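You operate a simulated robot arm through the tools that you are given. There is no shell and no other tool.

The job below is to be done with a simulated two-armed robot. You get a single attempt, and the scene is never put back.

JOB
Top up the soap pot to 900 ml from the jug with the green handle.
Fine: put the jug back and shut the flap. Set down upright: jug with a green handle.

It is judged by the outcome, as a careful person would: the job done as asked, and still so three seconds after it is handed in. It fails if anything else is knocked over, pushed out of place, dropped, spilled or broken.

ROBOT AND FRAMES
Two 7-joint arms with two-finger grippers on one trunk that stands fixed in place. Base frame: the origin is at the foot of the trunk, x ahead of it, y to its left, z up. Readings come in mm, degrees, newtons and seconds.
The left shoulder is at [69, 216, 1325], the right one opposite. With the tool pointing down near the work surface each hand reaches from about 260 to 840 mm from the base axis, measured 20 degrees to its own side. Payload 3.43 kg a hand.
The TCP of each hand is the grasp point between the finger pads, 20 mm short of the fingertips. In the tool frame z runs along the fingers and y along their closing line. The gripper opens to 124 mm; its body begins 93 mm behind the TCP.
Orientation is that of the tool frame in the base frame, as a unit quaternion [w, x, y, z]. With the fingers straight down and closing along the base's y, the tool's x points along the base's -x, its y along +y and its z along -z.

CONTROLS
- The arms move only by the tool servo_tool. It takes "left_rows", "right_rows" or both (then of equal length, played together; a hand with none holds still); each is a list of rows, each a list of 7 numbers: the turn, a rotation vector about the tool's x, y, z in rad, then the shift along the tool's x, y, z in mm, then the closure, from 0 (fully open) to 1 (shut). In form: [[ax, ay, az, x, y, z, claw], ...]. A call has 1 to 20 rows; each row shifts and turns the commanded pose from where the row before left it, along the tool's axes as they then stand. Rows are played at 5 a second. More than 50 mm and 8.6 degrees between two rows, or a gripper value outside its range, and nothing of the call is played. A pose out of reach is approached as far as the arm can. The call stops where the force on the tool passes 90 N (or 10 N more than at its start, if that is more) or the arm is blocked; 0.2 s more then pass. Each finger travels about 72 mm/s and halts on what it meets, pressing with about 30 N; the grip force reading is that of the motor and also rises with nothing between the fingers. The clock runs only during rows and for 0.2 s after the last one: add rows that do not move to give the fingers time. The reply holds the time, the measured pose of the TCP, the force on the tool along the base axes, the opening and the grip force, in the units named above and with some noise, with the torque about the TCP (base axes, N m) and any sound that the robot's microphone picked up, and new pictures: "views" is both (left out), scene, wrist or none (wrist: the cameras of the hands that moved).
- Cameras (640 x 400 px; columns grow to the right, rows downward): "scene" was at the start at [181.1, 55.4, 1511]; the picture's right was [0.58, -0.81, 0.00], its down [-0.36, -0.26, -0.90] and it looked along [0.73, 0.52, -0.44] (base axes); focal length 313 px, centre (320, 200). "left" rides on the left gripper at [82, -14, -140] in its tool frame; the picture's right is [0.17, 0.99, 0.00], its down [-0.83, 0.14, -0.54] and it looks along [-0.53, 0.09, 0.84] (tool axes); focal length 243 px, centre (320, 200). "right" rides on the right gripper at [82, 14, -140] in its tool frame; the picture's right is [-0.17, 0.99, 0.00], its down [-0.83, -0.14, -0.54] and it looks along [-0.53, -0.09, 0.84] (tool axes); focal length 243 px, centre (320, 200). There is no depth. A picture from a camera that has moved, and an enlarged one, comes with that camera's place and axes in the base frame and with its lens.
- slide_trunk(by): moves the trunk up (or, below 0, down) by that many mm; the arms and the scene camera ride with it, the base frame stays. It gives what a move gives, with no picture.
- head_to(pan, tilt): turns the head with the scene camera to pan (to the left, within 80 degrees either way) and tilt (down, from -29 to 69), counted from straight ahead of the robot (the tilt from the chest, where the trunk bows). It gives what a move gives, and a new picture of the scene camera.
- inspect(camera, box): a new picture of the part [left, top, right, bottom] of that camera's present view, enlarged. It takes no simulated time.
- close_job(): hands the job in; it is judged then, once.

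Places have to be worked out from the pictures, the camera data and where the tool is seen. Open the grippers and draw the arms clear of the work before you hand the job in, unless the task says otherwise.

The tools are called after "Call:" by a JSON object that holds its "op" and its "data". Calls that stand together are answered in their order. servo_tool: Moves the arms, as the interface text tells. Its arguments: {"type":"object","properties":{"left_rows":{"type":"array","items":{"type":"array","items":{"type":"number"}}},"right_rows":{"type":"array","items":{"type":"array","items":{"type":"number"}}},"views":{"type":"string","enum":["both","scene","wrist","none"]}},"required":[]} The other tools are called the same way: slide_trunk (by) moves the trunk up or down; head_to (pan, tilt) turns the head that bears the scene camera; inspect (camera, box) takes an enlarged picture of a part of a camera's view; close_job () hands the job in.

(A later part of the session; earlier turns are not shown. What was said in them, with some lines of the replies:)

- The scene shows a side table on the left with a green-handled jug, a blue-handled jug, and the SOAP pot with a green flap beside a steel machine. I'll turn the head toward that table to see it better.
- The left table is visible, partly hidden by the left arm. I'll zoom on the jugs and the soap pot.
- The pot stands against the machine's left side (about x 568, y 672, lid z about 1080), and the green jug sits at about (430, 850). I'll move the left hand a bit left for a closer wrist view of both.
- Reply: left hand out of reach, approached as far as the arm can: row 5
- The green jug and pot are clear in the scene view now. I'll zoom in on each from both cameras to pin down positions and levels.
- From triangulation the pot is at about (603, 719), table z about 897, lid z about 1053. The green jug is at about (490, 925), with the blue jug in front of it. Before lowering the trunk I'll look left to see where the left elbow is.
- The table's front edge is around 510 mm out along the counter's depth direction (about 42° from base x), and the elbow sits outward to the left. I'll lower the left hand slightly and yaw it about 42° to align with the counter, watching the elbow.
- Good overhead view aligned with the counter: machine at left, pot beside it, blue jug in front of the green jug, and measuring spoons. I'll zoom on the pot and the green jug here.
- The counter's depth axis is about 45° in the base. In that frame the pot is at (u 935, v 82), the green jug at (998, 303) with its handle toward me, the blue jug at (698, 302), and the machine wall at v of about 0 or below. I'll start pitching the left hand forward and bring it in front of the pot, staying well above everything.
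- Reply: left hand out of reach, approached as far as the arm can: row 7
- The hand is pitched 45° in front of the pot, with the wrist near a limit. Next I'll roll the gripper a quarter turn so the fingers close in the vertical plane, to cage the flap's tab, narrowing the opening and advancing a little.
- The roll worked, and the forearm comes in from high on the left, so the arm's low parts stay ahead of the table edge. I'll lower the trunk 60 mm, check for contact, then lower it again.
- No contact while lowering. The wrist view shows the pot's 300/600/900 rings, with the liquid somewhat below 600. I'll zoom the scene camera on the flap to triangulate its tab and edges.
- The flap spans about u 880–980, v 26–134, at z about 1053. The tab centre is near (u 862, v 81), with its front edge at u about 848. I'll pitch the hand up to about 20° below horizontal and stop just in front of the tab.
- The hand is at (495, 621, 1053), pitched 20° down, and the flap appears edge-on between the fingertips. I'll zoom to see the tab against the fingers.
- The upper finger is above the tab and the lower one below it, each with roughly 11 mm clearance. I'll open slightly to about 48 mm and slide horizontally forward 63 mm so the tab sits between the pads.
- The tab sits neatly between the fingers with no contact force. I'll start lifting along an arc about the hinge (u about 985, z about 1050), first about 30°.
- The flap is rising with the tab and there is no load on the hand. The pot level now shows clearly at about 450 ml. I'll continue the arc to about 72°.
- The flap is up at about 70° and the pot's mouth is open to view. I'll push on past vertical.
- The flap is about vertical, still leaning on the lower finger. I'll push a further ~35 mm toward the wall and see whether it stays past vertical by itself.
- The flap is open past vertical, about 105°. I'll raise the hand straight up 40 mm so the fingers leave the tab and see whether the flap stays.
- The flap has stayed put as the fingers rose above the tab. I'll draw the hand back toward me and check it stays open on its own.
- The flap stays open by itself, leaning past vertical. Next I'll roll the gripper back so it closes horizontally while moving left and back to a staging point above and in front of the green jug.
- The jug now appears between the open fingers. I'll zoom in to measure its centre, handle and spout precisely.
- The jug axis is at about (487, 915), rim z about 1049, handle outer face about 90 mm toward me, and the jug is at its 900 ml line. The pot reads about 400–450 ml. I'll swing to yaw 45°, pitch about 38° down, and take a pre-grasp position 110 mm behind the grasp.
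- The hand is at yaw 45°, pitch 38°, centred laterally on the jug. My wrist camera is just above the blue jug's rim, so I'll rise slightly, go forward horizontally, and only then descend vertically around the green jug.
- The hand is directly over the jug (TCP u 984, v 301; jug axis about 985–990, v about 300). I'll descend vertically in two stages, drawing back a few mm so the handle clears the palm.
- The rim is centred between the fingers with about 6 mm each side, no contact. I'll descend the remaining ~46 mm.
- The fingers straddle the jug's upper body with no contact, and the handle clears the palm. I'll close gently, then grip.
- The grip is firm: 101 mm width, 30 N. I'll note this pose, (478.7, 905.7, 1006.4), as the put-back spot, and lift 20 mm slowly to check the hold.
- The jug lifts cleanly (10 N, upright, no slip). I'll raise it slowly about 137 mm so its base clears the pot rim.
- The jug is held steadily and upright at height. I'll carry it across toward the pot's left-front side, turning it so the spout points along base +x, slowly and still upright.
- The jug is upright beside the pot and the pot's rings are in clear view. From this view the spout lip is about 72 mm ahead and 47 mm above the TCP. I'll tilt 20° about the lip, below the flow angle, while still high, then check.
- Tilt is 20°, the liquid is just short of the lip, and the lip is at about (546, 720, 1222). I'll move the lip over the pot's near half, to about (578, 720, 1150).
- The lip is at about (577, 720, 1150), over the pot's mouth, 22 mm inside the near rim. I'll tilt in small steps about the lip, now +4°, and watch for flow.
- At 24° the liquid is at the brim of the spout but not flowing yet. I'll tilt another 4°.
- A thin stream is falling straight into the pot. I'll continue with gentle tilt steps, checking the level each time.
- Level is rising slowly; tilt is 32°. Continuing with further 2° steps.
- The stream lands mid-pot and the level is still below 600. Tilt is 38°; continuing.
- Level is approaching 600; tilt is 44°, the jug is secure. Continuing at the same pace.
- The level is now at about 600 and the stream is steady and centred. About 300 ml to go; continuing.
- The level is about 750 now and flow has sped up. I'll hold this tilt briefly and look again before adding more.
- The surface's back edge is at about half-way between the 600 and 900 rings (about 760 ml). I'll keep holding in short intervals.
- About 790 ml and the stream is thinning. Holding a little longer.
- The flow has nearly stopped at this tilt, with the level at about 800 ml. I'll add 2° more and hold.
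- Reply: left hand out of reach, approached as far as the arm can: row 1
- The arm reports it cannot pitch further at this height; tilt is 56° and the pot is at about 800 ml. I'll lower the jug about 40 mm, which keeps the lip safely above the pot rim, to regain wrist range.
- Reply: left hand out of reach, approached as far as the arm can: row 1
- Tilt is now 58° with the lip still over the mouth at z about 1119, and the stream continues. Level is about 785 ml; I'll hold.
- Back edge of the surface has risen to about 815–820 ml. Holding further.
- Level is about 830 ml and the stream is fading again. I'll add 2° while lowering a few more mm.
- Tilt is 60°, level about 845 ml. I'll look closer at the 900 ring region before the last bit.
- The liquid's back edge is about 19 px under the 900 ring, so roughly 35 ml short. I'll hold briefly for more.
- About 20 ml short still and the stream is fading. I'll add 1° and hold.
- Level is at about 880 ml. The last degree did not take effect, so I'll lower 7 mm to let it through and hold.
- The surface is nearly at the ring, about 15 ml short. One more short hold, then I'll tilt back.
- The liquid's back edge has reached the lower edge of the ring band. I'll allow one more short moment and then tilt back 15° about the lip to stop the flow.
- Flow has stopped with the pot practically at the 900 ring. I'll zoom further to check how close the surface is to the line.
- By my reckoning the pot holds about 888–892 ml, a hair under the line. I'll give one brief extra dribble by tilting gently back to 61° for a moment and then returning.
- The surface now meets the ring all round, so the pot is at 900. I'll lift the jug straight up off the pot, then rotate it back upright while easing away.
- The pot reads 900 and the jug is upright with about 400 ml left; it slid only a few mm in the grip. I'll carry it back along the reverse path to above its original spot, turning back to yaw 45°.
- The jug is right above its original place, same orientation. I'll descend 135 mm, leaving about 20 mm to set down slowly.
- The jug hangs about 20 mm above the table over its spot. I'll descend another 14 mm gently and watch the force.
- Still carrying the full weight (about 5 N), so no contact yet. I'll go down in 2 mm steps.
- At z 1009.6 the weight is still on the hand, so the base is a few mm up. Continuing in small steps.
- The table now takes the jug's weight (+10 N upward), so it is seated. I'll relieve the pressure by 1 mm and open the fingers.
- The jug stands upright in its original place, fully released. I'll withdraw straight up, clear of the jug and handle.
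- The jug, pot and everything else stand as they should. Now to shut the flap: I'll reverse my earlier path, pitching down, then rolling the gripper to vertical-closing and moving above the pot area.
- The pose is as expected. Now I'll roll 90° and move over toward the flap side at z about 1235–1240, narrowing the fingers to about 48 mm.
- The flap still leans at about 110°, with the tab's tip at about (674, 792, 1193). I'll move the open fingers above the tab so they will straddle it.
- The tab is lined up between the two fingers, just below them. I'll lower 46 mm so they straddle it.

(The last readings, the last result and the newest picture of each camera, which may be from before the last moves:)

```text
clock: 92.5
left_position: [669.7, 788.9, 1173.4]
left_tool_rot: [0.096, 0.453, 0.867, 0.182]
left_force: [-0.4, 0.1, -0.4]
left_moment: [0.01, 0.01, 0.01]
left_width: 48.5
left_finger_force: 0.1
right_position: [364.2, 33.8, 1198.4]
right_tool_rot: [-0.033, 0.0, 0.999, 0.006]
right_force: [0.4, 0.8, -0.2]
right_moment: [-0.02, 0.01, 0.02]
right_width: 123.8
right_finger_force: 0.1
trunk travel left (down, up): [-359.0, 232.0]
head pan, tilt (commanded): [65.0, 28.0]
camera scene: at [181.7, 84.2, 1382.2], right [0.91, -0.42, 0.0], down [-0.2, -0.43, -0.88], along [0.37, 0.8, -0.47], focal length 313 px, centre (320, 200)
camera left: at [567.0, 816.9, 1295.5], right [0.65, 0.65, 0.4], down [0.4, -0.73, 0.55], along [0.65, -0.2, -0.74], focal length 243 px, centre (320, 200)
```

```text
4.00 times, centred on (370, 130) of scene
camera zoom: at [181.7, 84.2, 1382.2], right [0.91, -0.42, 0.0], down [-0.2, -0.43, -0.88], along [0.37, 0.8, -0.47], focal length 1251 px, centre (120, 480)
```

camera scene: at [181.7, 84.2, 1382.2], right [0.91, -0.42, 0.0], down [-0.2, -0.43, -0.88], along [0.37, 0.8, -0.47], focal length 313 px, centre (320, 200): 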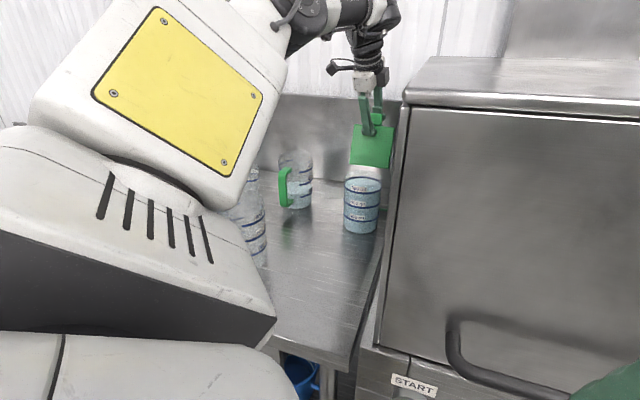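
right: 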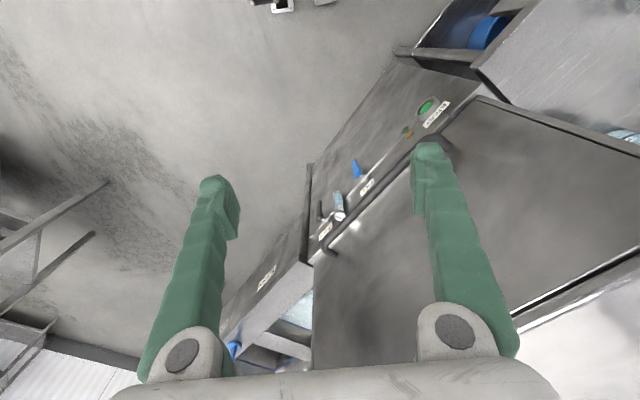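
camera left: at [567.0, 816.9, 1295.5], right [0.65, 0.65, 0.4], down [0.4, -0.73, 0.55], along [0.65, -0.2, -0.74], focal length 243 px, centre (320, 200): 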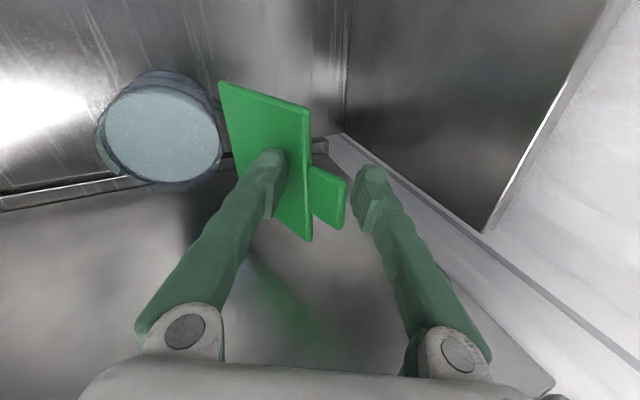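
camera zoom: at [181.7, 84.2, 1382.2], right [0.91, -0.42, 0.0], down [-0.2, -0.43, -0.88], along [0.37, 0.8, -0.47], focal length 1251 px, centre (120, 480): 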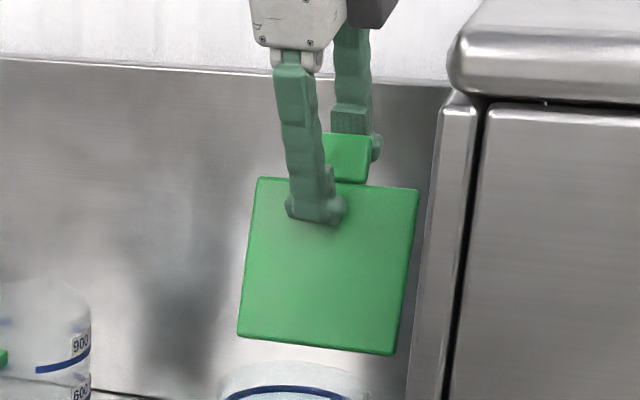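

The fingers straddle the tab, the upper finger behind it. I'll narrow them a bit and start drawing the flap back over along the reverse arc.

Call:
{"op": "servo_tool", "data": {"left_rows": [[0, 0, 0, 0, 0, 0, 0.69], [-0.0541, 0, 0, -2.7, -12.5, -10.9, 0.69], [-0.0541, 0, 0, -2.8, -13.4, -9.8, 0.69], [-0.0541, 0, 0, -2.8, -13.9, -8.8, 0.69], [-0.0541, 0, 0, -2.8, -14.6, -7.6, 0.69], [0, 0, 0, 0, 0, 0, 0.69]], "views": "both"}}

Call:
{"op": "inspect", "data": {"camera": "left", "box": [200, 40, 420, 260]}}

Call:
{"op": "inspect", "data": {"camera": "scene", "box": [320, 80, 410, 240]}}

```text
clock: 93.8
left_position: [624.2, 743.1, 1180.5]
left_tool_rot: [0.142, 0.439, 0.844, 0.274]
left_force: [0.2, 0.0, -1.0]
left_moment: [-0.02, -0.02, -0.01]
left_width: 38.5
left_finger_force: 0.1
right_position: [365.0, 33.2, 1198.6]
right_tool_rot: [-0.034, 0.0, 0.999, 0.004]
right_force: [0.6, -0.9, 0.5]
right_moment: [-0.02, 0.05, 0.03]
right_width: 124.1
right_finger_force: 0.0
trunk travel left (down, up): [-359.0, 232.0]
head pan, tilt (commanded): [65.0, 28.0]
camera scene: at [182.8, 84.4, 1382.1], right [0.91, -0.42, 0.0], down [-0.2, -0.43, -0.88], along [0.37, 0.8, -0.47], focal length 313 px, centre (320, 200)
camera left: at [501.3, 757.5, 1284.9], right [0.56, 0.59, 0.58], down [0.31, -0.8, 0.52], along [0.77, -0.11, -0.63], focal length 243 px, centre (320, 200)
```

scene: 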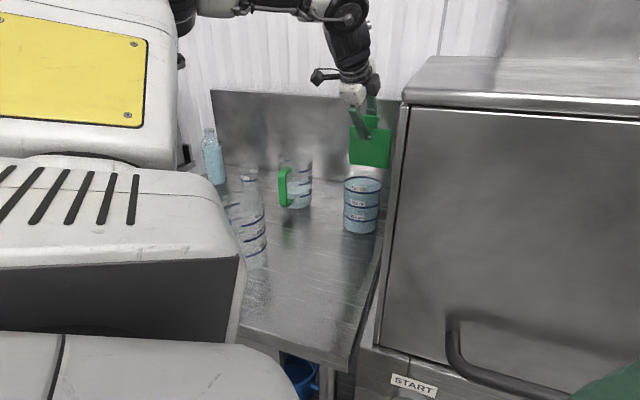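
left: 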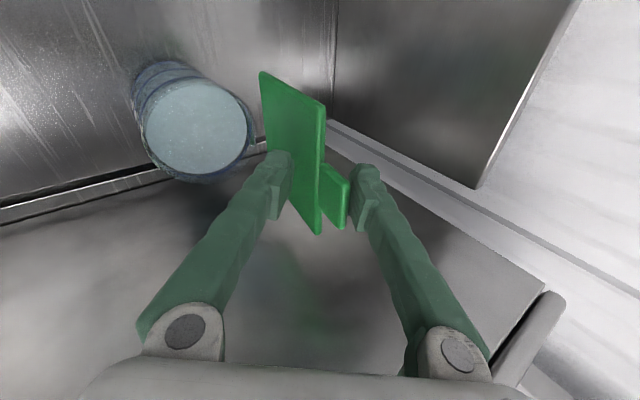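

```text
1.82 times, centred on (310, 150) of left
camera zoom: at [501.3, 757.5, 1284.9], right [0.56, 0.59, 0.58], down [0.31, -0.8, 0.52], along [0.77, -0.11, -0.63], focal length 441 px, centre (338, 291)
```

zoom: 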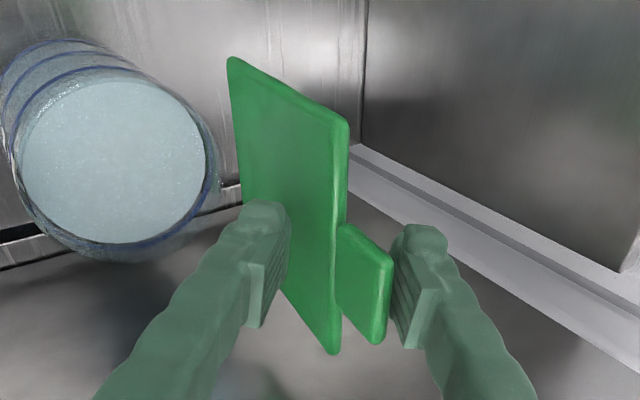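

```text
2.50 times, centred on (365, 160) of scene
camera zoom: at [182.8, 84.4, 1382.1], right [0.91, -0.42, 0.0], down [-0.2, -0.43, -0.88], along [0.37, 0.8, -0.47], focal length 782 px, centre (208, 300)
```

zoom: 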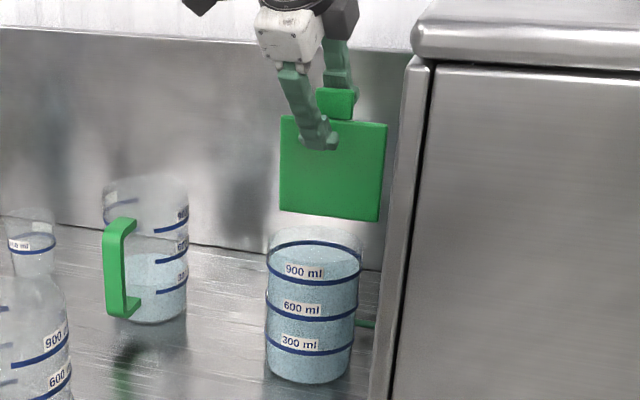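

The flap is being drawn back by the upper finger and is near vertical now. Continuing the arc; past vertical it will rest on the lower finger.

Call:
{"op": "servo_tool", "data": {"left_rows": [[-0.0541, 0, 0, -2.8, -15.2, -6.7, 0.69], [-0.0541, 0, 0, -2.7, -15.7, -5.4, 0.69], [-0.0541, 0, 0, -2.6, -16.1, -4.3, 0.69], [0, 0, 0, 0, 0, 0, 0.69]], "views": "both"}}

Call:
{"op": "inspect", "data": {"camera": "left", "box": [200, 40, 420, 260]}}

Call:
{"op": "inspect", "data": {"camera": "scene", "box": [320, 80, 410, 240]}}

```text
clock: 94.8
left_position: [590.5, 709.6, 1163.7]
left_tool_rot: [0.178, 0.426, 0.819, 0.342]
left_force: [-0.5, 0.5, -0.2]
left_moment: [-0.01, -0.01, 0.01]
left_width: 38.6
left_finger_force: 0.6
right_position: [363.7, 34.1, 1198.3]
right_tool_rot: [-0.033, 0.0, 0.999, 0.004]
right_force: [0.3, 0.1, -0.1]
right_moment: [0.02, -0.01, 0.01]
right_width: 123.9
right_finger_force: 0.1
trunk travel left (down, up): [-359.0, 232.0]
head pan, tilt (commanded): [65.0, 28.0]
camera scene: at [182.0, 84.2, 1382.2], right [0.91, -0.42, 0.0], down [-0.2, -0.43, -0.88], along [0.37, 0.8, -0.47], focal length 313 px, centre (320, 200)
camera left: at [454.1, 714.5, 1251.3], right [0.47, 0.53, 0.7], down [0.24, -0.84, 0.48], along [0.85, -0.06, -0.53], focal length 243 px, centre (320, 200)
```

scene: 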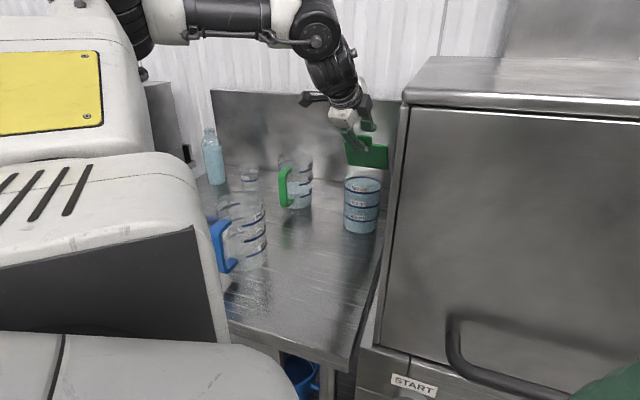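
left: 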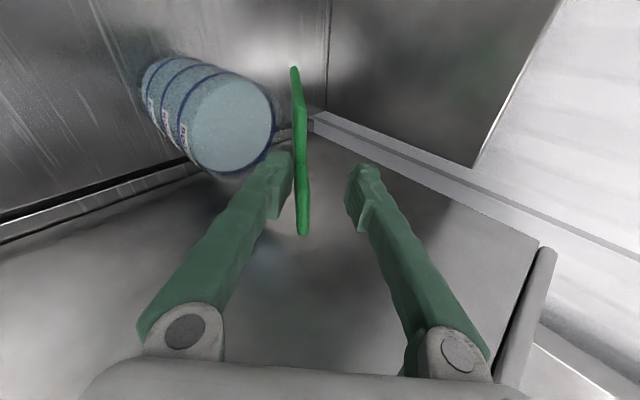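

```text
1.82 times, centred on (310, 150) of left
camera zoom: at [454.1, 714.5, 1251.3], right [0.47, 0.53, 0.7], down [0.24, -0.84, 0.48], along [0.85, -0.06, -0.53], focal length 441 px, centre (338, 291)
```

zoom: 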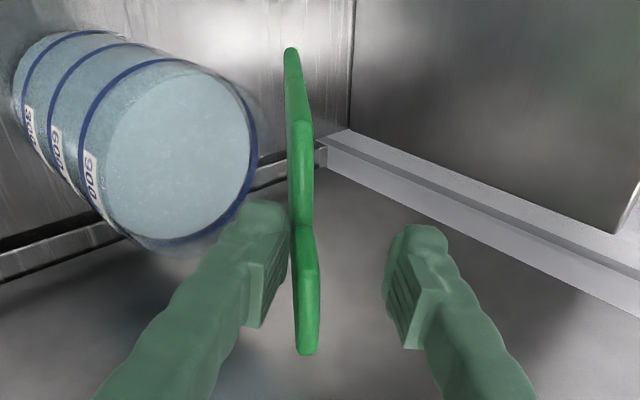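

```text
2.50 times, centred on (365, 160) of scene
camera zoom: at [182.0, 84.2, 1382.2], right [0.91, -0.42, 0.0], down [-0.2, -0.43, -0.88], along [0.37, 0.8, -0.47], focal length 782 px, centre (208, 300)
```

zoom: 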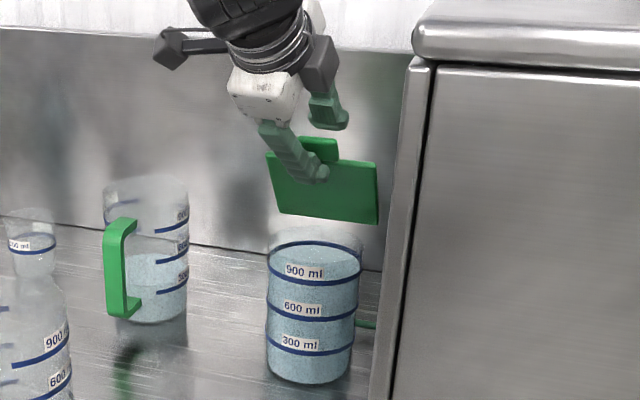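

The flap has tipped over and now rests on the lower finger. I'll lower it gently along the arc.

Call:
{"op": "servo_tool", "data": {"left_rows": [[-0.0541, 0, 0, -2.3, -16.3, -3, 0.69], [-0.0541, 0, 0, -2.1, -16.6, -1.8, 0.69], [-0.0541, 0, 0, -1.9, -16.7, -0.4, 0.69], [-0.0541, 0, 0, -1.6, -16.7, 0.7, 0.69], [-0.0541, 0, 0, -1.3, -16.6, 1.9, 0.69], [0, 0, 0, 0, 0, 0, 0.69]], "views": "both"}}

Call:
{"op": "inspect", "data": {"camera": "left", "box": [200, 40, 420, 260]}}

Call:
{"op": "inspect", "data": {"camera": "scene", "box": [300, 100, 410, 240]}}

```text
clock: 96.2
left_position: [552.9, 671.6, 1100.3]
left_tool_rot: [0.234, 0.398, 0.764, 0.45]
left_force: [-0.3, 0.0, 0.0]
left_moment: [0.01, 0.0, 0.04]
left_width: 38.4
left_finger_force: 0.1
right_position: [363.1, 33.8, 1198.1]
right_tool_rot: [-0.033, 0.0, 0.999, 0.004]
right_force: [0.1, 0.6, -0.1]
right_moment: [-0.01, 0.01, 0.01]
right_width: 124.1
right_finger_force: 0.0
trunk travel left (down, up): [-359.0, 232.0]
head pan, tilt (commanded): [65.0, 28.0]
camera scene: at [181.7, 84.2, 1382.3], right [0.91, -0.42, 0.0], down [-0.2, -0.43, -0.88], along [0.37, 0.8, -0.47], focal length 313 px, centre (320, 200)
camera left: at [400.0, 665.1, 1155.7], right [0.3, 0.41, 0.86], down [0.15, -0.91, 0.38], along [0.94, 0.01, -0.33], focal length 243 px, centre (320, 200)
```

scene: 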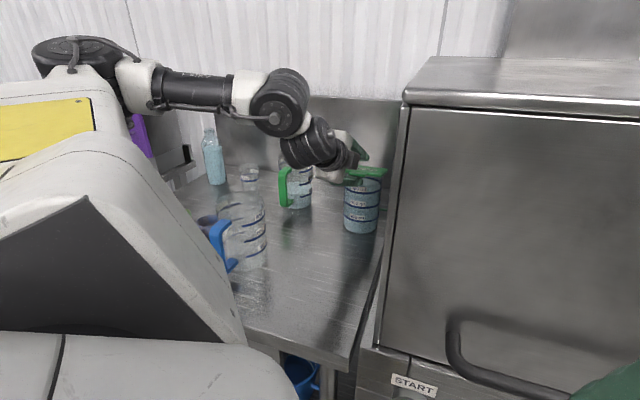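
left: 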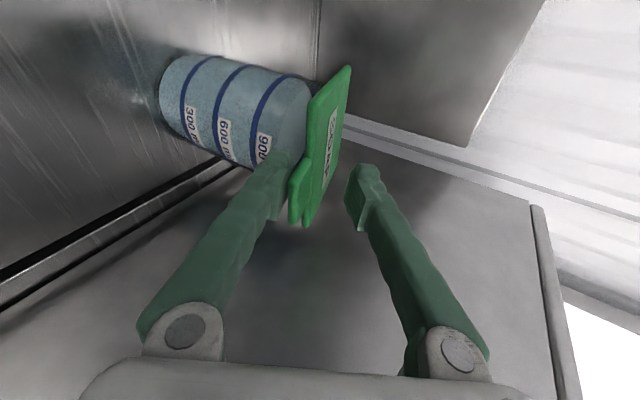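

```text
1.82 times, centred on (310, 150) of left
camera zoom: at [400.0, 665.1, 1155.7], right [0.3, 0.41, 0.86], down [0.15, -0.91, 0.38], along [0.94, 0.01, -0.33], focal length 441 px, centre (338, 291)
```

zoom: 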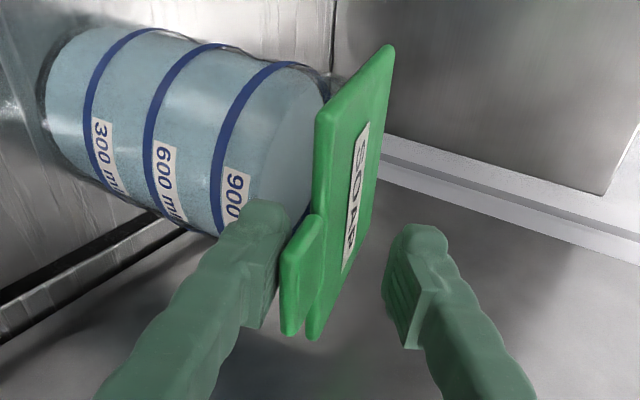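

```text
2.86 times, centred on (355, 170) of scene
camera zoom: at [181.7, 84.2, 1382.3], right [0.91, -0.42, 0.0], down [-0.2, -0.43, -0.88], along [0.37, 0.8, -0.47], focal length 894 px, centre (220, 286)
```

zoom: 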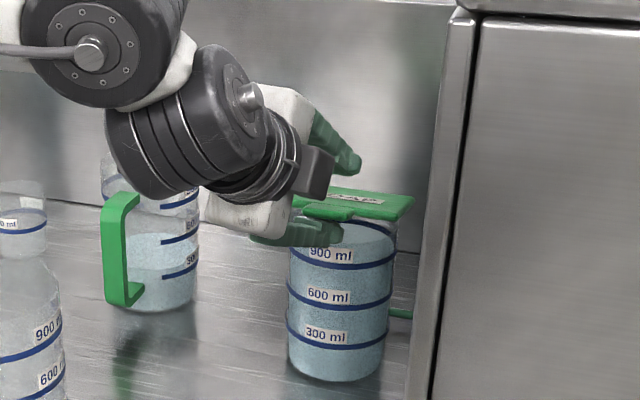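

The flap is nearly down, resting on the lower finger. I'll complete the last part of the arc to seat it.

Call:
{"op": "servo_tool", "data": {"left_rows": [[-0.0541, 0, 0, -0.9, -16.4, 3.3, 0.69], [-0.0541, 0, 0, -0.5, -16.2, 4.5, 0.69], [-0.0541, 0, 0, -0.2, -15.8, 5.5, 0.69], [0, 0, 0, 0, 0, 0, 0.65], [0, 0, 0, 0, 0, 0, 0.61]], "views": "both"}}

Call:
{"op": "inspect", "data": {"camera": "left", "box": [200, 40, 420, 260]}}

Call:
{"op": "inspect", "data": {"camera": "scene", "box": [300, 120, 410, 240]}}

```text
clock: 97.5
left_position: [545.1, 665.1, 1052.8]
left_tool_rot: [0.265, 0.379, 0.726, 0.509]
left_force: [-0.4, -0.7, 0.0]
left_moment: [0.04, 0.01, 0.01]
left_width: 48.4
left_finger_force: 0.1
right_position: [363.6, 34.2, 1197.6]
right_tool_rot: [-0.033, 0.001, 0.999, 0.004]
right_force: [0.8, -0.3, -0.9]
right_moment: [-0.02, 0.02, 0.0]
right_width: 124.3
right_finger_force: 0.0
trunk travel left (down, up): [-359.0, 232.0]
head pan, tilt (commanded): [65.0, 28.0]
camera scene: at [181.8, 84.5, 1382.2], right [0.91, -0.42, 0.0], down [-0.2, -0.43, -0.88], along [0.37, 0.8, -0.47], focal length 313 px, centre (320, 200)
camera left: at [387.3, 654.1, 1086.3], right [0.18, 0.33, 0.93], down [0.1, -0.94, 0.31], along [0.98, 0.04, -0.2], focal length 243 px, centre (320, 200)
```

scene: 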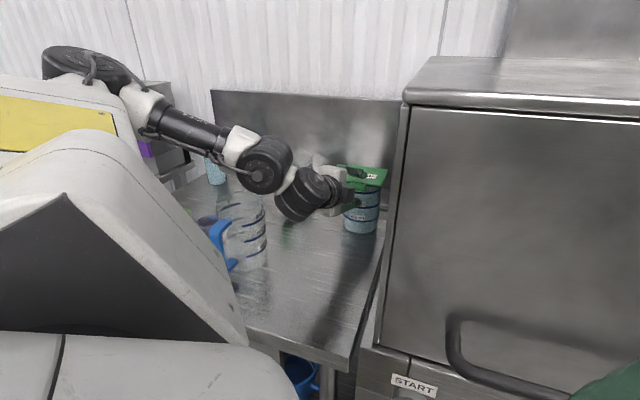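
left: 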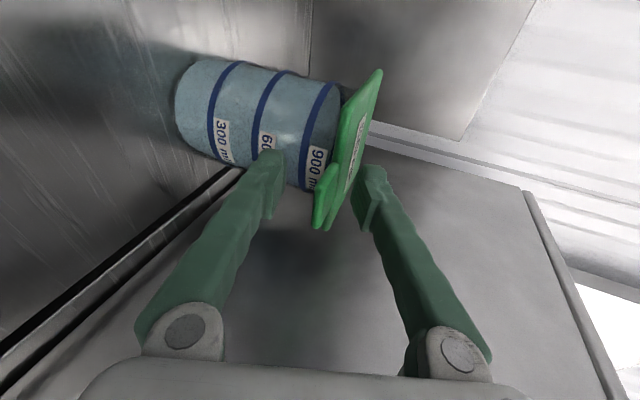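

```text
1.82 times, centred on (310, 150) of left
camera zoom: at [387.3, 654.1, 1086.3], right [0.18, 0.33, 0.93], down [0.1, -0.94, 0.31], along [0.98, 0.04, -0.2], focal length 441 px, centre (338, 291)
```

zoom: 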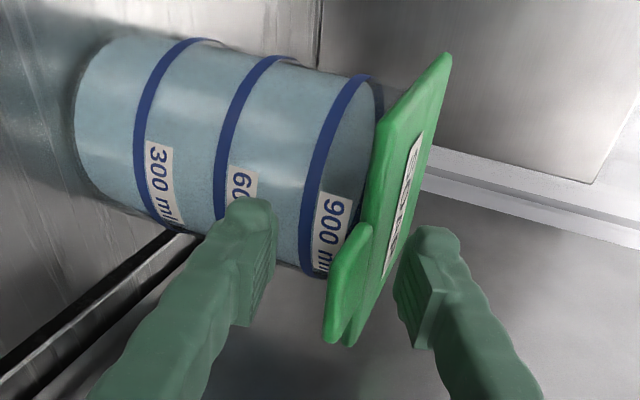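

```text
3.33 times, centred on (355, 180) of scene
camera zoom: at [181.8, 84.5, 1382.2], right [0.91, -0.42, 0.0], down [-0.2, -0.43, -0.88], along [0.37, 0.8, -0.47], focal length 1043 px, centre (203, 267)
```

zoom: 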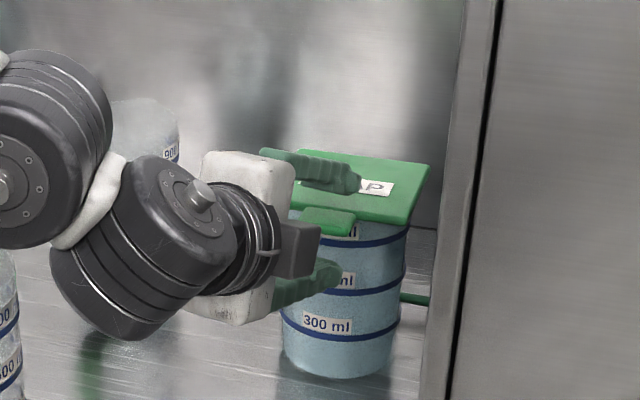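

The flap is seated as it was at the start. This near-side view is ideal for verifying the level, so I'll zoom on the 900 ring.

Call:
{"op": "inspect", "data": {"camera": "left", "box": [290, 70, 350, 200]}}

Call:
{"op": "inspect", "data": {"camera": "left", "box": [280, 70, 350, 115]}}

```text
3.08 times, centred on (320, 135) of left
camera zoom: at [387.3, 654.1, 1086.3], right [0.18, 0.33, 0.93], down [0.1, -0.94, 0.31], along [0.98, 0.04, -0.2], focal length 746 px, centre (320, 400)
```

zoom: 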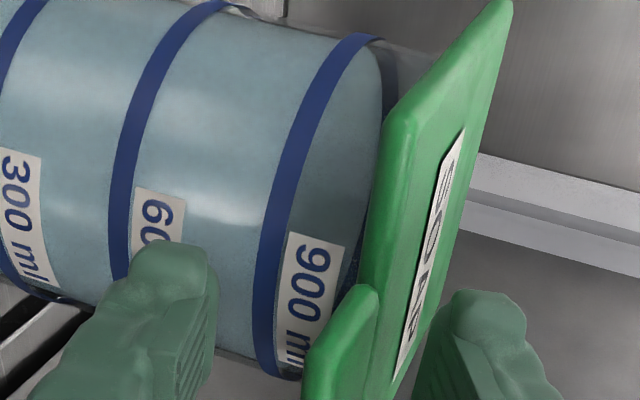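

```text
8.89 times, centred on (315, 92) of left
camera zoom: at [387.3, 654.1, 1086.3], right [0.18, 0.33, 0.93], down [0.1, -0.94, 0.31], along [0.98, 0.04, -0.2], focal length 2157 px, centre (364, 1156)
```

zoom: 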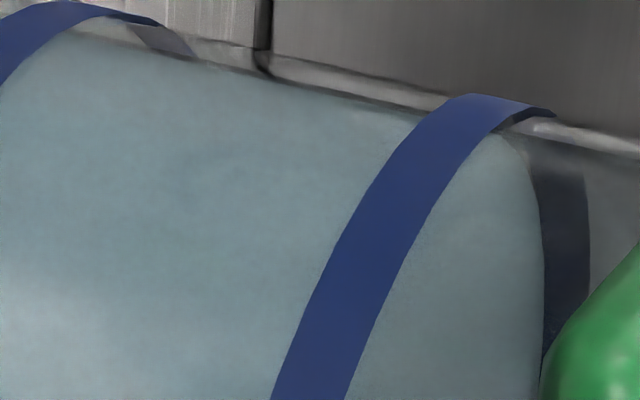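

The liquid sits within the lower part of the 900 band, about 890 ml, which is at the line. The flap is shut, so I'll withdraw the fingers straight back from the tab.

Call:
{"op": "servo_tool", "data": {"left_rows": [[0, 0, 0, -0.5, -4.3, -11.8, 0.61], [0, 0, 0, -0.5, -4.3, -11.8, 0.61], [0, 0, 0, -0.5, -4.3, -11.8, 0.61], [0, 0, 0, -0.5, -4.3, -11.8, 0.61], [0, 0, 0, -0.5, -4.3, -11.8, 0.61], [0, 0, 0, 0, 0, 0, 0.61]], "views": "both"}}

Call:
{"op": "inspect", "data": {"camera": "scene", "box": [300, 120, 410, 240]}}

Call:
{"op": "inspect", "data": {"camera": "left", "box": [240, 40, 440, 240]}}

```text
clock: 98.8
left_position: [495.7, 626.1, 1052.1]
left_tool_rot: [0.266, 0.378, 0.726, 0.509]
left_force: [-0.1, 0.1, -0.2]
left_moment: [0.02, -0.01, 0.02]
left_width: 48.5
left_finger_force: 0.1
right_position: [363.5, 33.3, 1199.5]
right_tool_rot: [-0.033, 0.001, 0.999, 0.005]
right_force: [0.3, -0.2, 0.1]
right_moment: [-0.01, -0.02, -0.01]
right_width: 123.8
right_finger_force: 0.0
trunk travel left (down, up): [-359.0, 232.0]
head pan, tilt (commanded): [65.0, 28.0]
camera scene: at [181.9, 84.6, 1382.2], right [0.91, -0.42, 0.0], down [-0.2, -0.43, -0.88], along [0.37, 0.8, -0.47], focal length 313 px, centre (320, 200)
camera left: at [337.8, 615.9, 1085.7], right [0.18, 0.33, 0.93], down [0.1, -0.94, 0.31], along [0.98, 0.03, -0.2], focal length 243 px, centre (320, 200)
```

scene: 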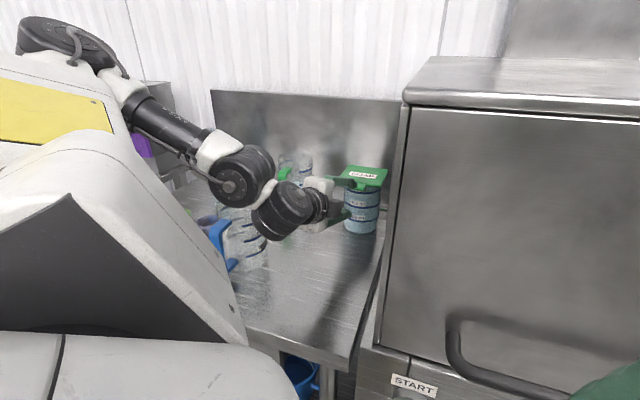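
left: 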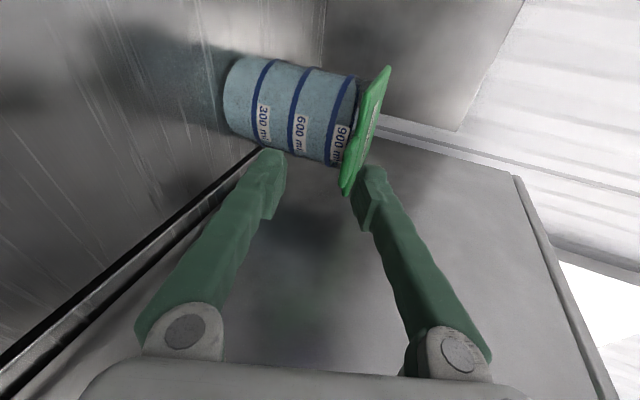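

```text
3.33 times, centred on (355, 180) of scene
camera zoom: at [181.9, 84.6, 1382.2], right [0.91, -0.42, 0.0], down [-0.2, -0.43, -0.88], along [0.37, 0.8, -0.47], focal length 1043 px, centre (203, 267)
```

zoom: 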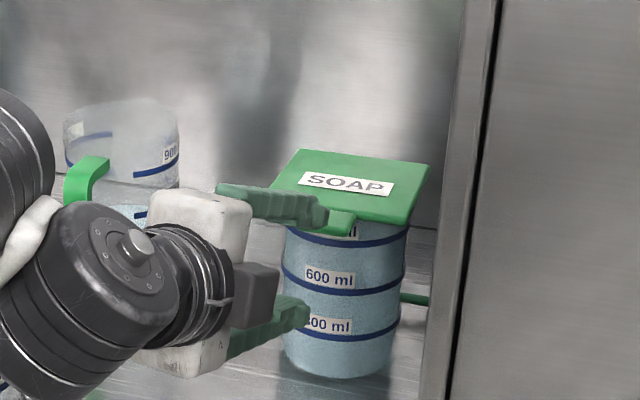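

```text
2.00 times, centred on (340, 140) of left
camera zoom: at [337.8, 615.9, 1085.7], right [0.18, 0.33, 0.93], down [0.1, -0.94, 0.31], along [0.98, 0.03, -0.2], focal length 485 px, centre (280, 320)
```

zoom: 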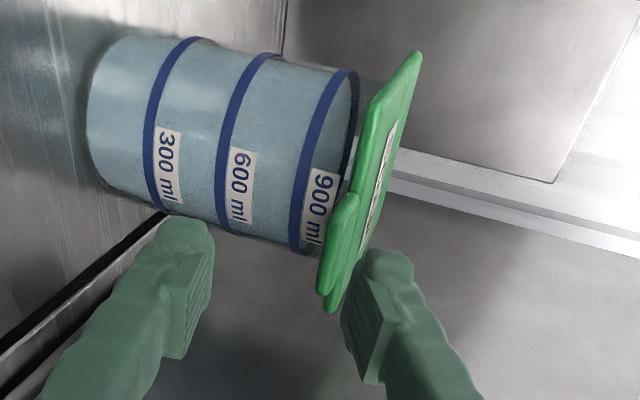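

Flap shut, level at the 900 line, fingers clear. I'll retreat further back, pitch down slightly, then rise well clear and open the gripper.

Call:
{"op": "servo_tool", "data": {"left_rows": [[0.11, 0, 0, 2.8, 0.4, -13.6, 0.61], [0.11, 0, 0, 2.8, -1.1, -13.6, 0.61], [0.11, 0, 0, 2.8, -2.6, -13.4, 0.61], [0.11, 0, 0, 2.8, -4.1, -13, 0.61], [0, 0, 0, 0, 17.7, -17.7, 0.61], [0, 0, 0, 0, 17.7, -17.7, 0.61], [0, 0, 0, 0, 17.7, -17.7, 0.61], [0, 0, 0, 0, 17.7, -17.7, 0.61], [0, 0, 0, 0, 17.7, -17.7, 0.61], [0, 0, 0, 0, 17.7, -17.7, 0.61], [0, 0, 0, 0, 0, 0, 0.4], [0, 0, 0, 0, 0, 0, 0.1], [0, 0, 0, 0, 0, 0, 0]], "views": "both"}}

```text
clock: 101.7
left_position: [448.8, 606.2, 1220.7]
left_tool_rot: [0.177, 0.428, 0.819, 0.339]
left_force: [0.5, 0.2, 0.3]
left_moment: [0.0, -0.02, -0.01]
left_width: 124.1
left_finger_force: 0.0
right_position: [363.6, 33.8, 1198.6]
right_tool_rot: [-0.032, 0.001, 0.999, 0.004]
right_force: [0.8, 0.1, -0.8]
right_moment: [0.02, -0.02, -0.01]
right_width: 124.2
right_finger_force: 0.1
trunk travel left (down, up): [-359.0, 232.0]
head pan, tilt (commanded): [65.0, 28.0]
camera scene: at [181.7, 84.4, 1382.2], right [0.91, -0.42, 0.0], down [-0.2, -0.43, -0.88], along [0.37, 0.8, -0.47], focal length 313 px, centre (320, 200)
camera left: at [311.4, 611.8, 1310.4], right [0.48, 0.54, 0.7], down [0.24, -0.84, 0.48], along [0.84, -0.06, -0.53], focal length 243 px, centre (320, 200)
```

scene: 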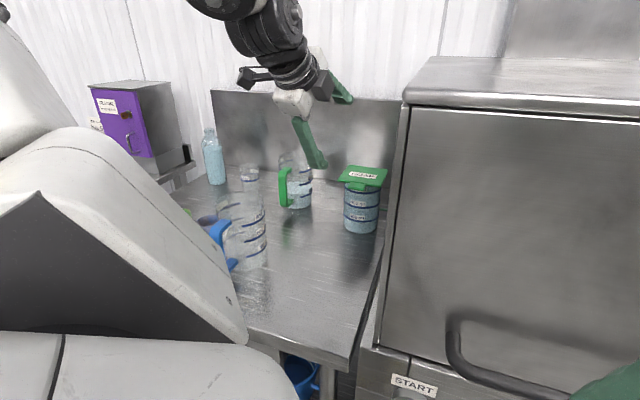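
left: 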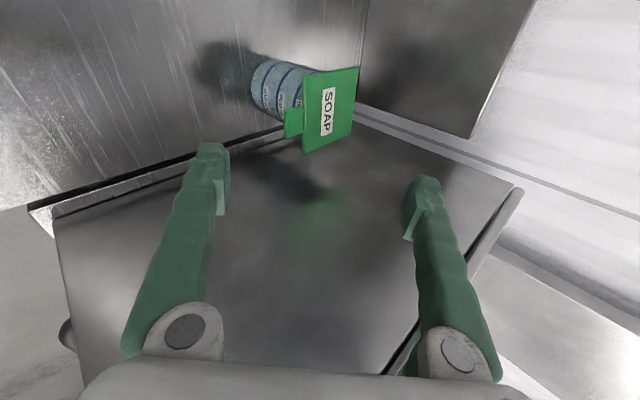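

The hand is high and open. I'll draw it back further toward me and take a last look at everything.

Call:
{"op": "servo_tool", "data": {"left_rows": [[0, 0, 0, 0, -8.5, -19.8, 0], [0, 0, 0, 0, -8.5, -19.8, 0], [0, 0, 0, 0, -8.5, -19.8, 0], [0, 0, 0, 0, -8.5, -19.8, 0], [0, 0, 0, 0, 0, 0, 0]], "views": "scene"}}

Call:
{"op": "inspect", "data": {"camera": "scene", "box": [180, 110, 410, 290]}}

Call:
{"op": "inspect", "data": {"camera": "scene", "box": [310, 150, 410, 240]}}

```text
clock: 102.8
left_position: [381.7, 562.7, 1253.3]
left_tool_rot: [0.176, 0.427, 0.82, 0.338]
left_force: [0.4, 0.8, -0.1]
left_moment: [-0.01, -0.02, -0.01]
left_width: 124.2
left_finger_force: 0.0
right_position: [364.6, 34.3, 1198.3]
right_tool_rot: [-0.034, 0.0, 0.999, 0.004]
right_force: [0.8, 0.6, -0.5]
right_moment: [-0.04, -0.02, 0.02]
right_width: 124.1
right_finger_force: 0.0
trunk travel left (down, up): [-359.0, 232.0]
head pan, tilt (commanded): [65.0, 28.0]
camera scene: at [182.5, 84.9, 1382.1], right [0.91, -0.42, 0.0], down [-0.2, -0.43, -0.88], along [0.37, 0.8, -0.47], focal length 313 px, centre (320, 200)
```

scene: 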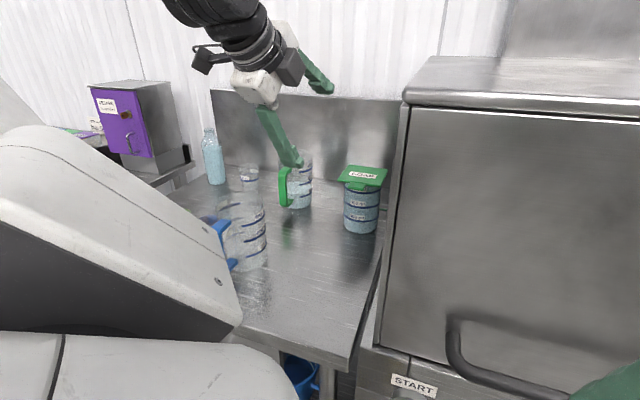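

```text
2.22 times, centred on (295, 200) of scene
camera zoom: at [182.5, 84.9, 1382.1], right [0.91, -0.42, 0.0], down [-0.2, -0.43, -0.88], along [0.37, 0.8, -0.47], focal length 695 px, centre (376, 200)
```

zoom: 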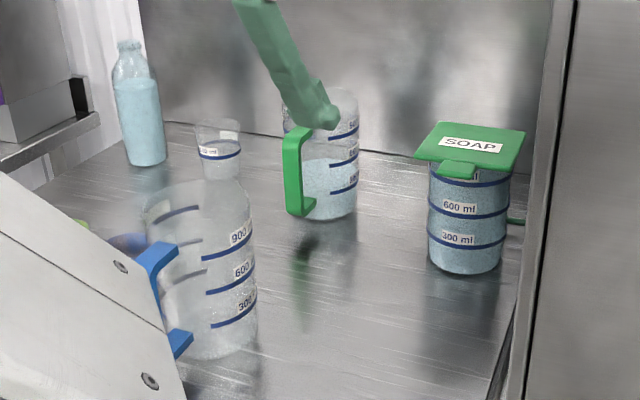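

```text
4.44 times, centred on (360, 195) of scene
camera zoom: at [182.5, 84.9, 1382.1], right [0.91, -0.42, 0.0], down [-0.2, -0.43, -0.88], along [0.37, 0.8, -0.47], focal length 1390 px, centre (142, 222)
```

zoom: 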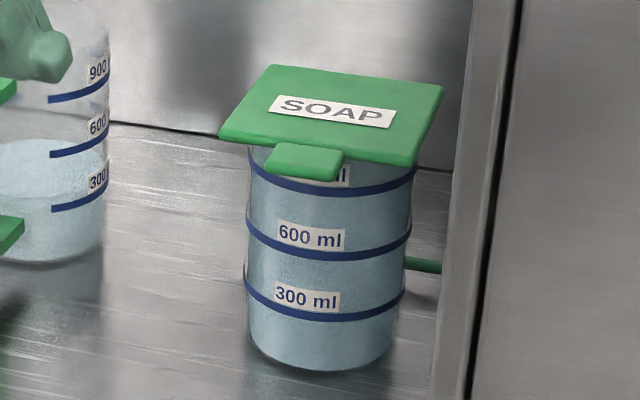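

The flap is shut and looks the same as at the start, and the pot is filled to the 900 line. The green-handled jug stands upright in its place, nothing else has moved, and both grippers are open and clear. I'm handing the job in.

Call:
{"op": "close_job", "data": {}}

```text
The job is handed in.
```

The soap pot is topped up to the 900 ml line from the green-handled jug. My closest reading puts the level at about 885–890 ml, in the lower part of the painted band.

The jug is back upright in its original spot with roughly 400 ml left in it. The flap is shut, sitting as it did at the start. I saw nothing spilled or knocked out of place, and both grippers were open and clear when I handed the job in.
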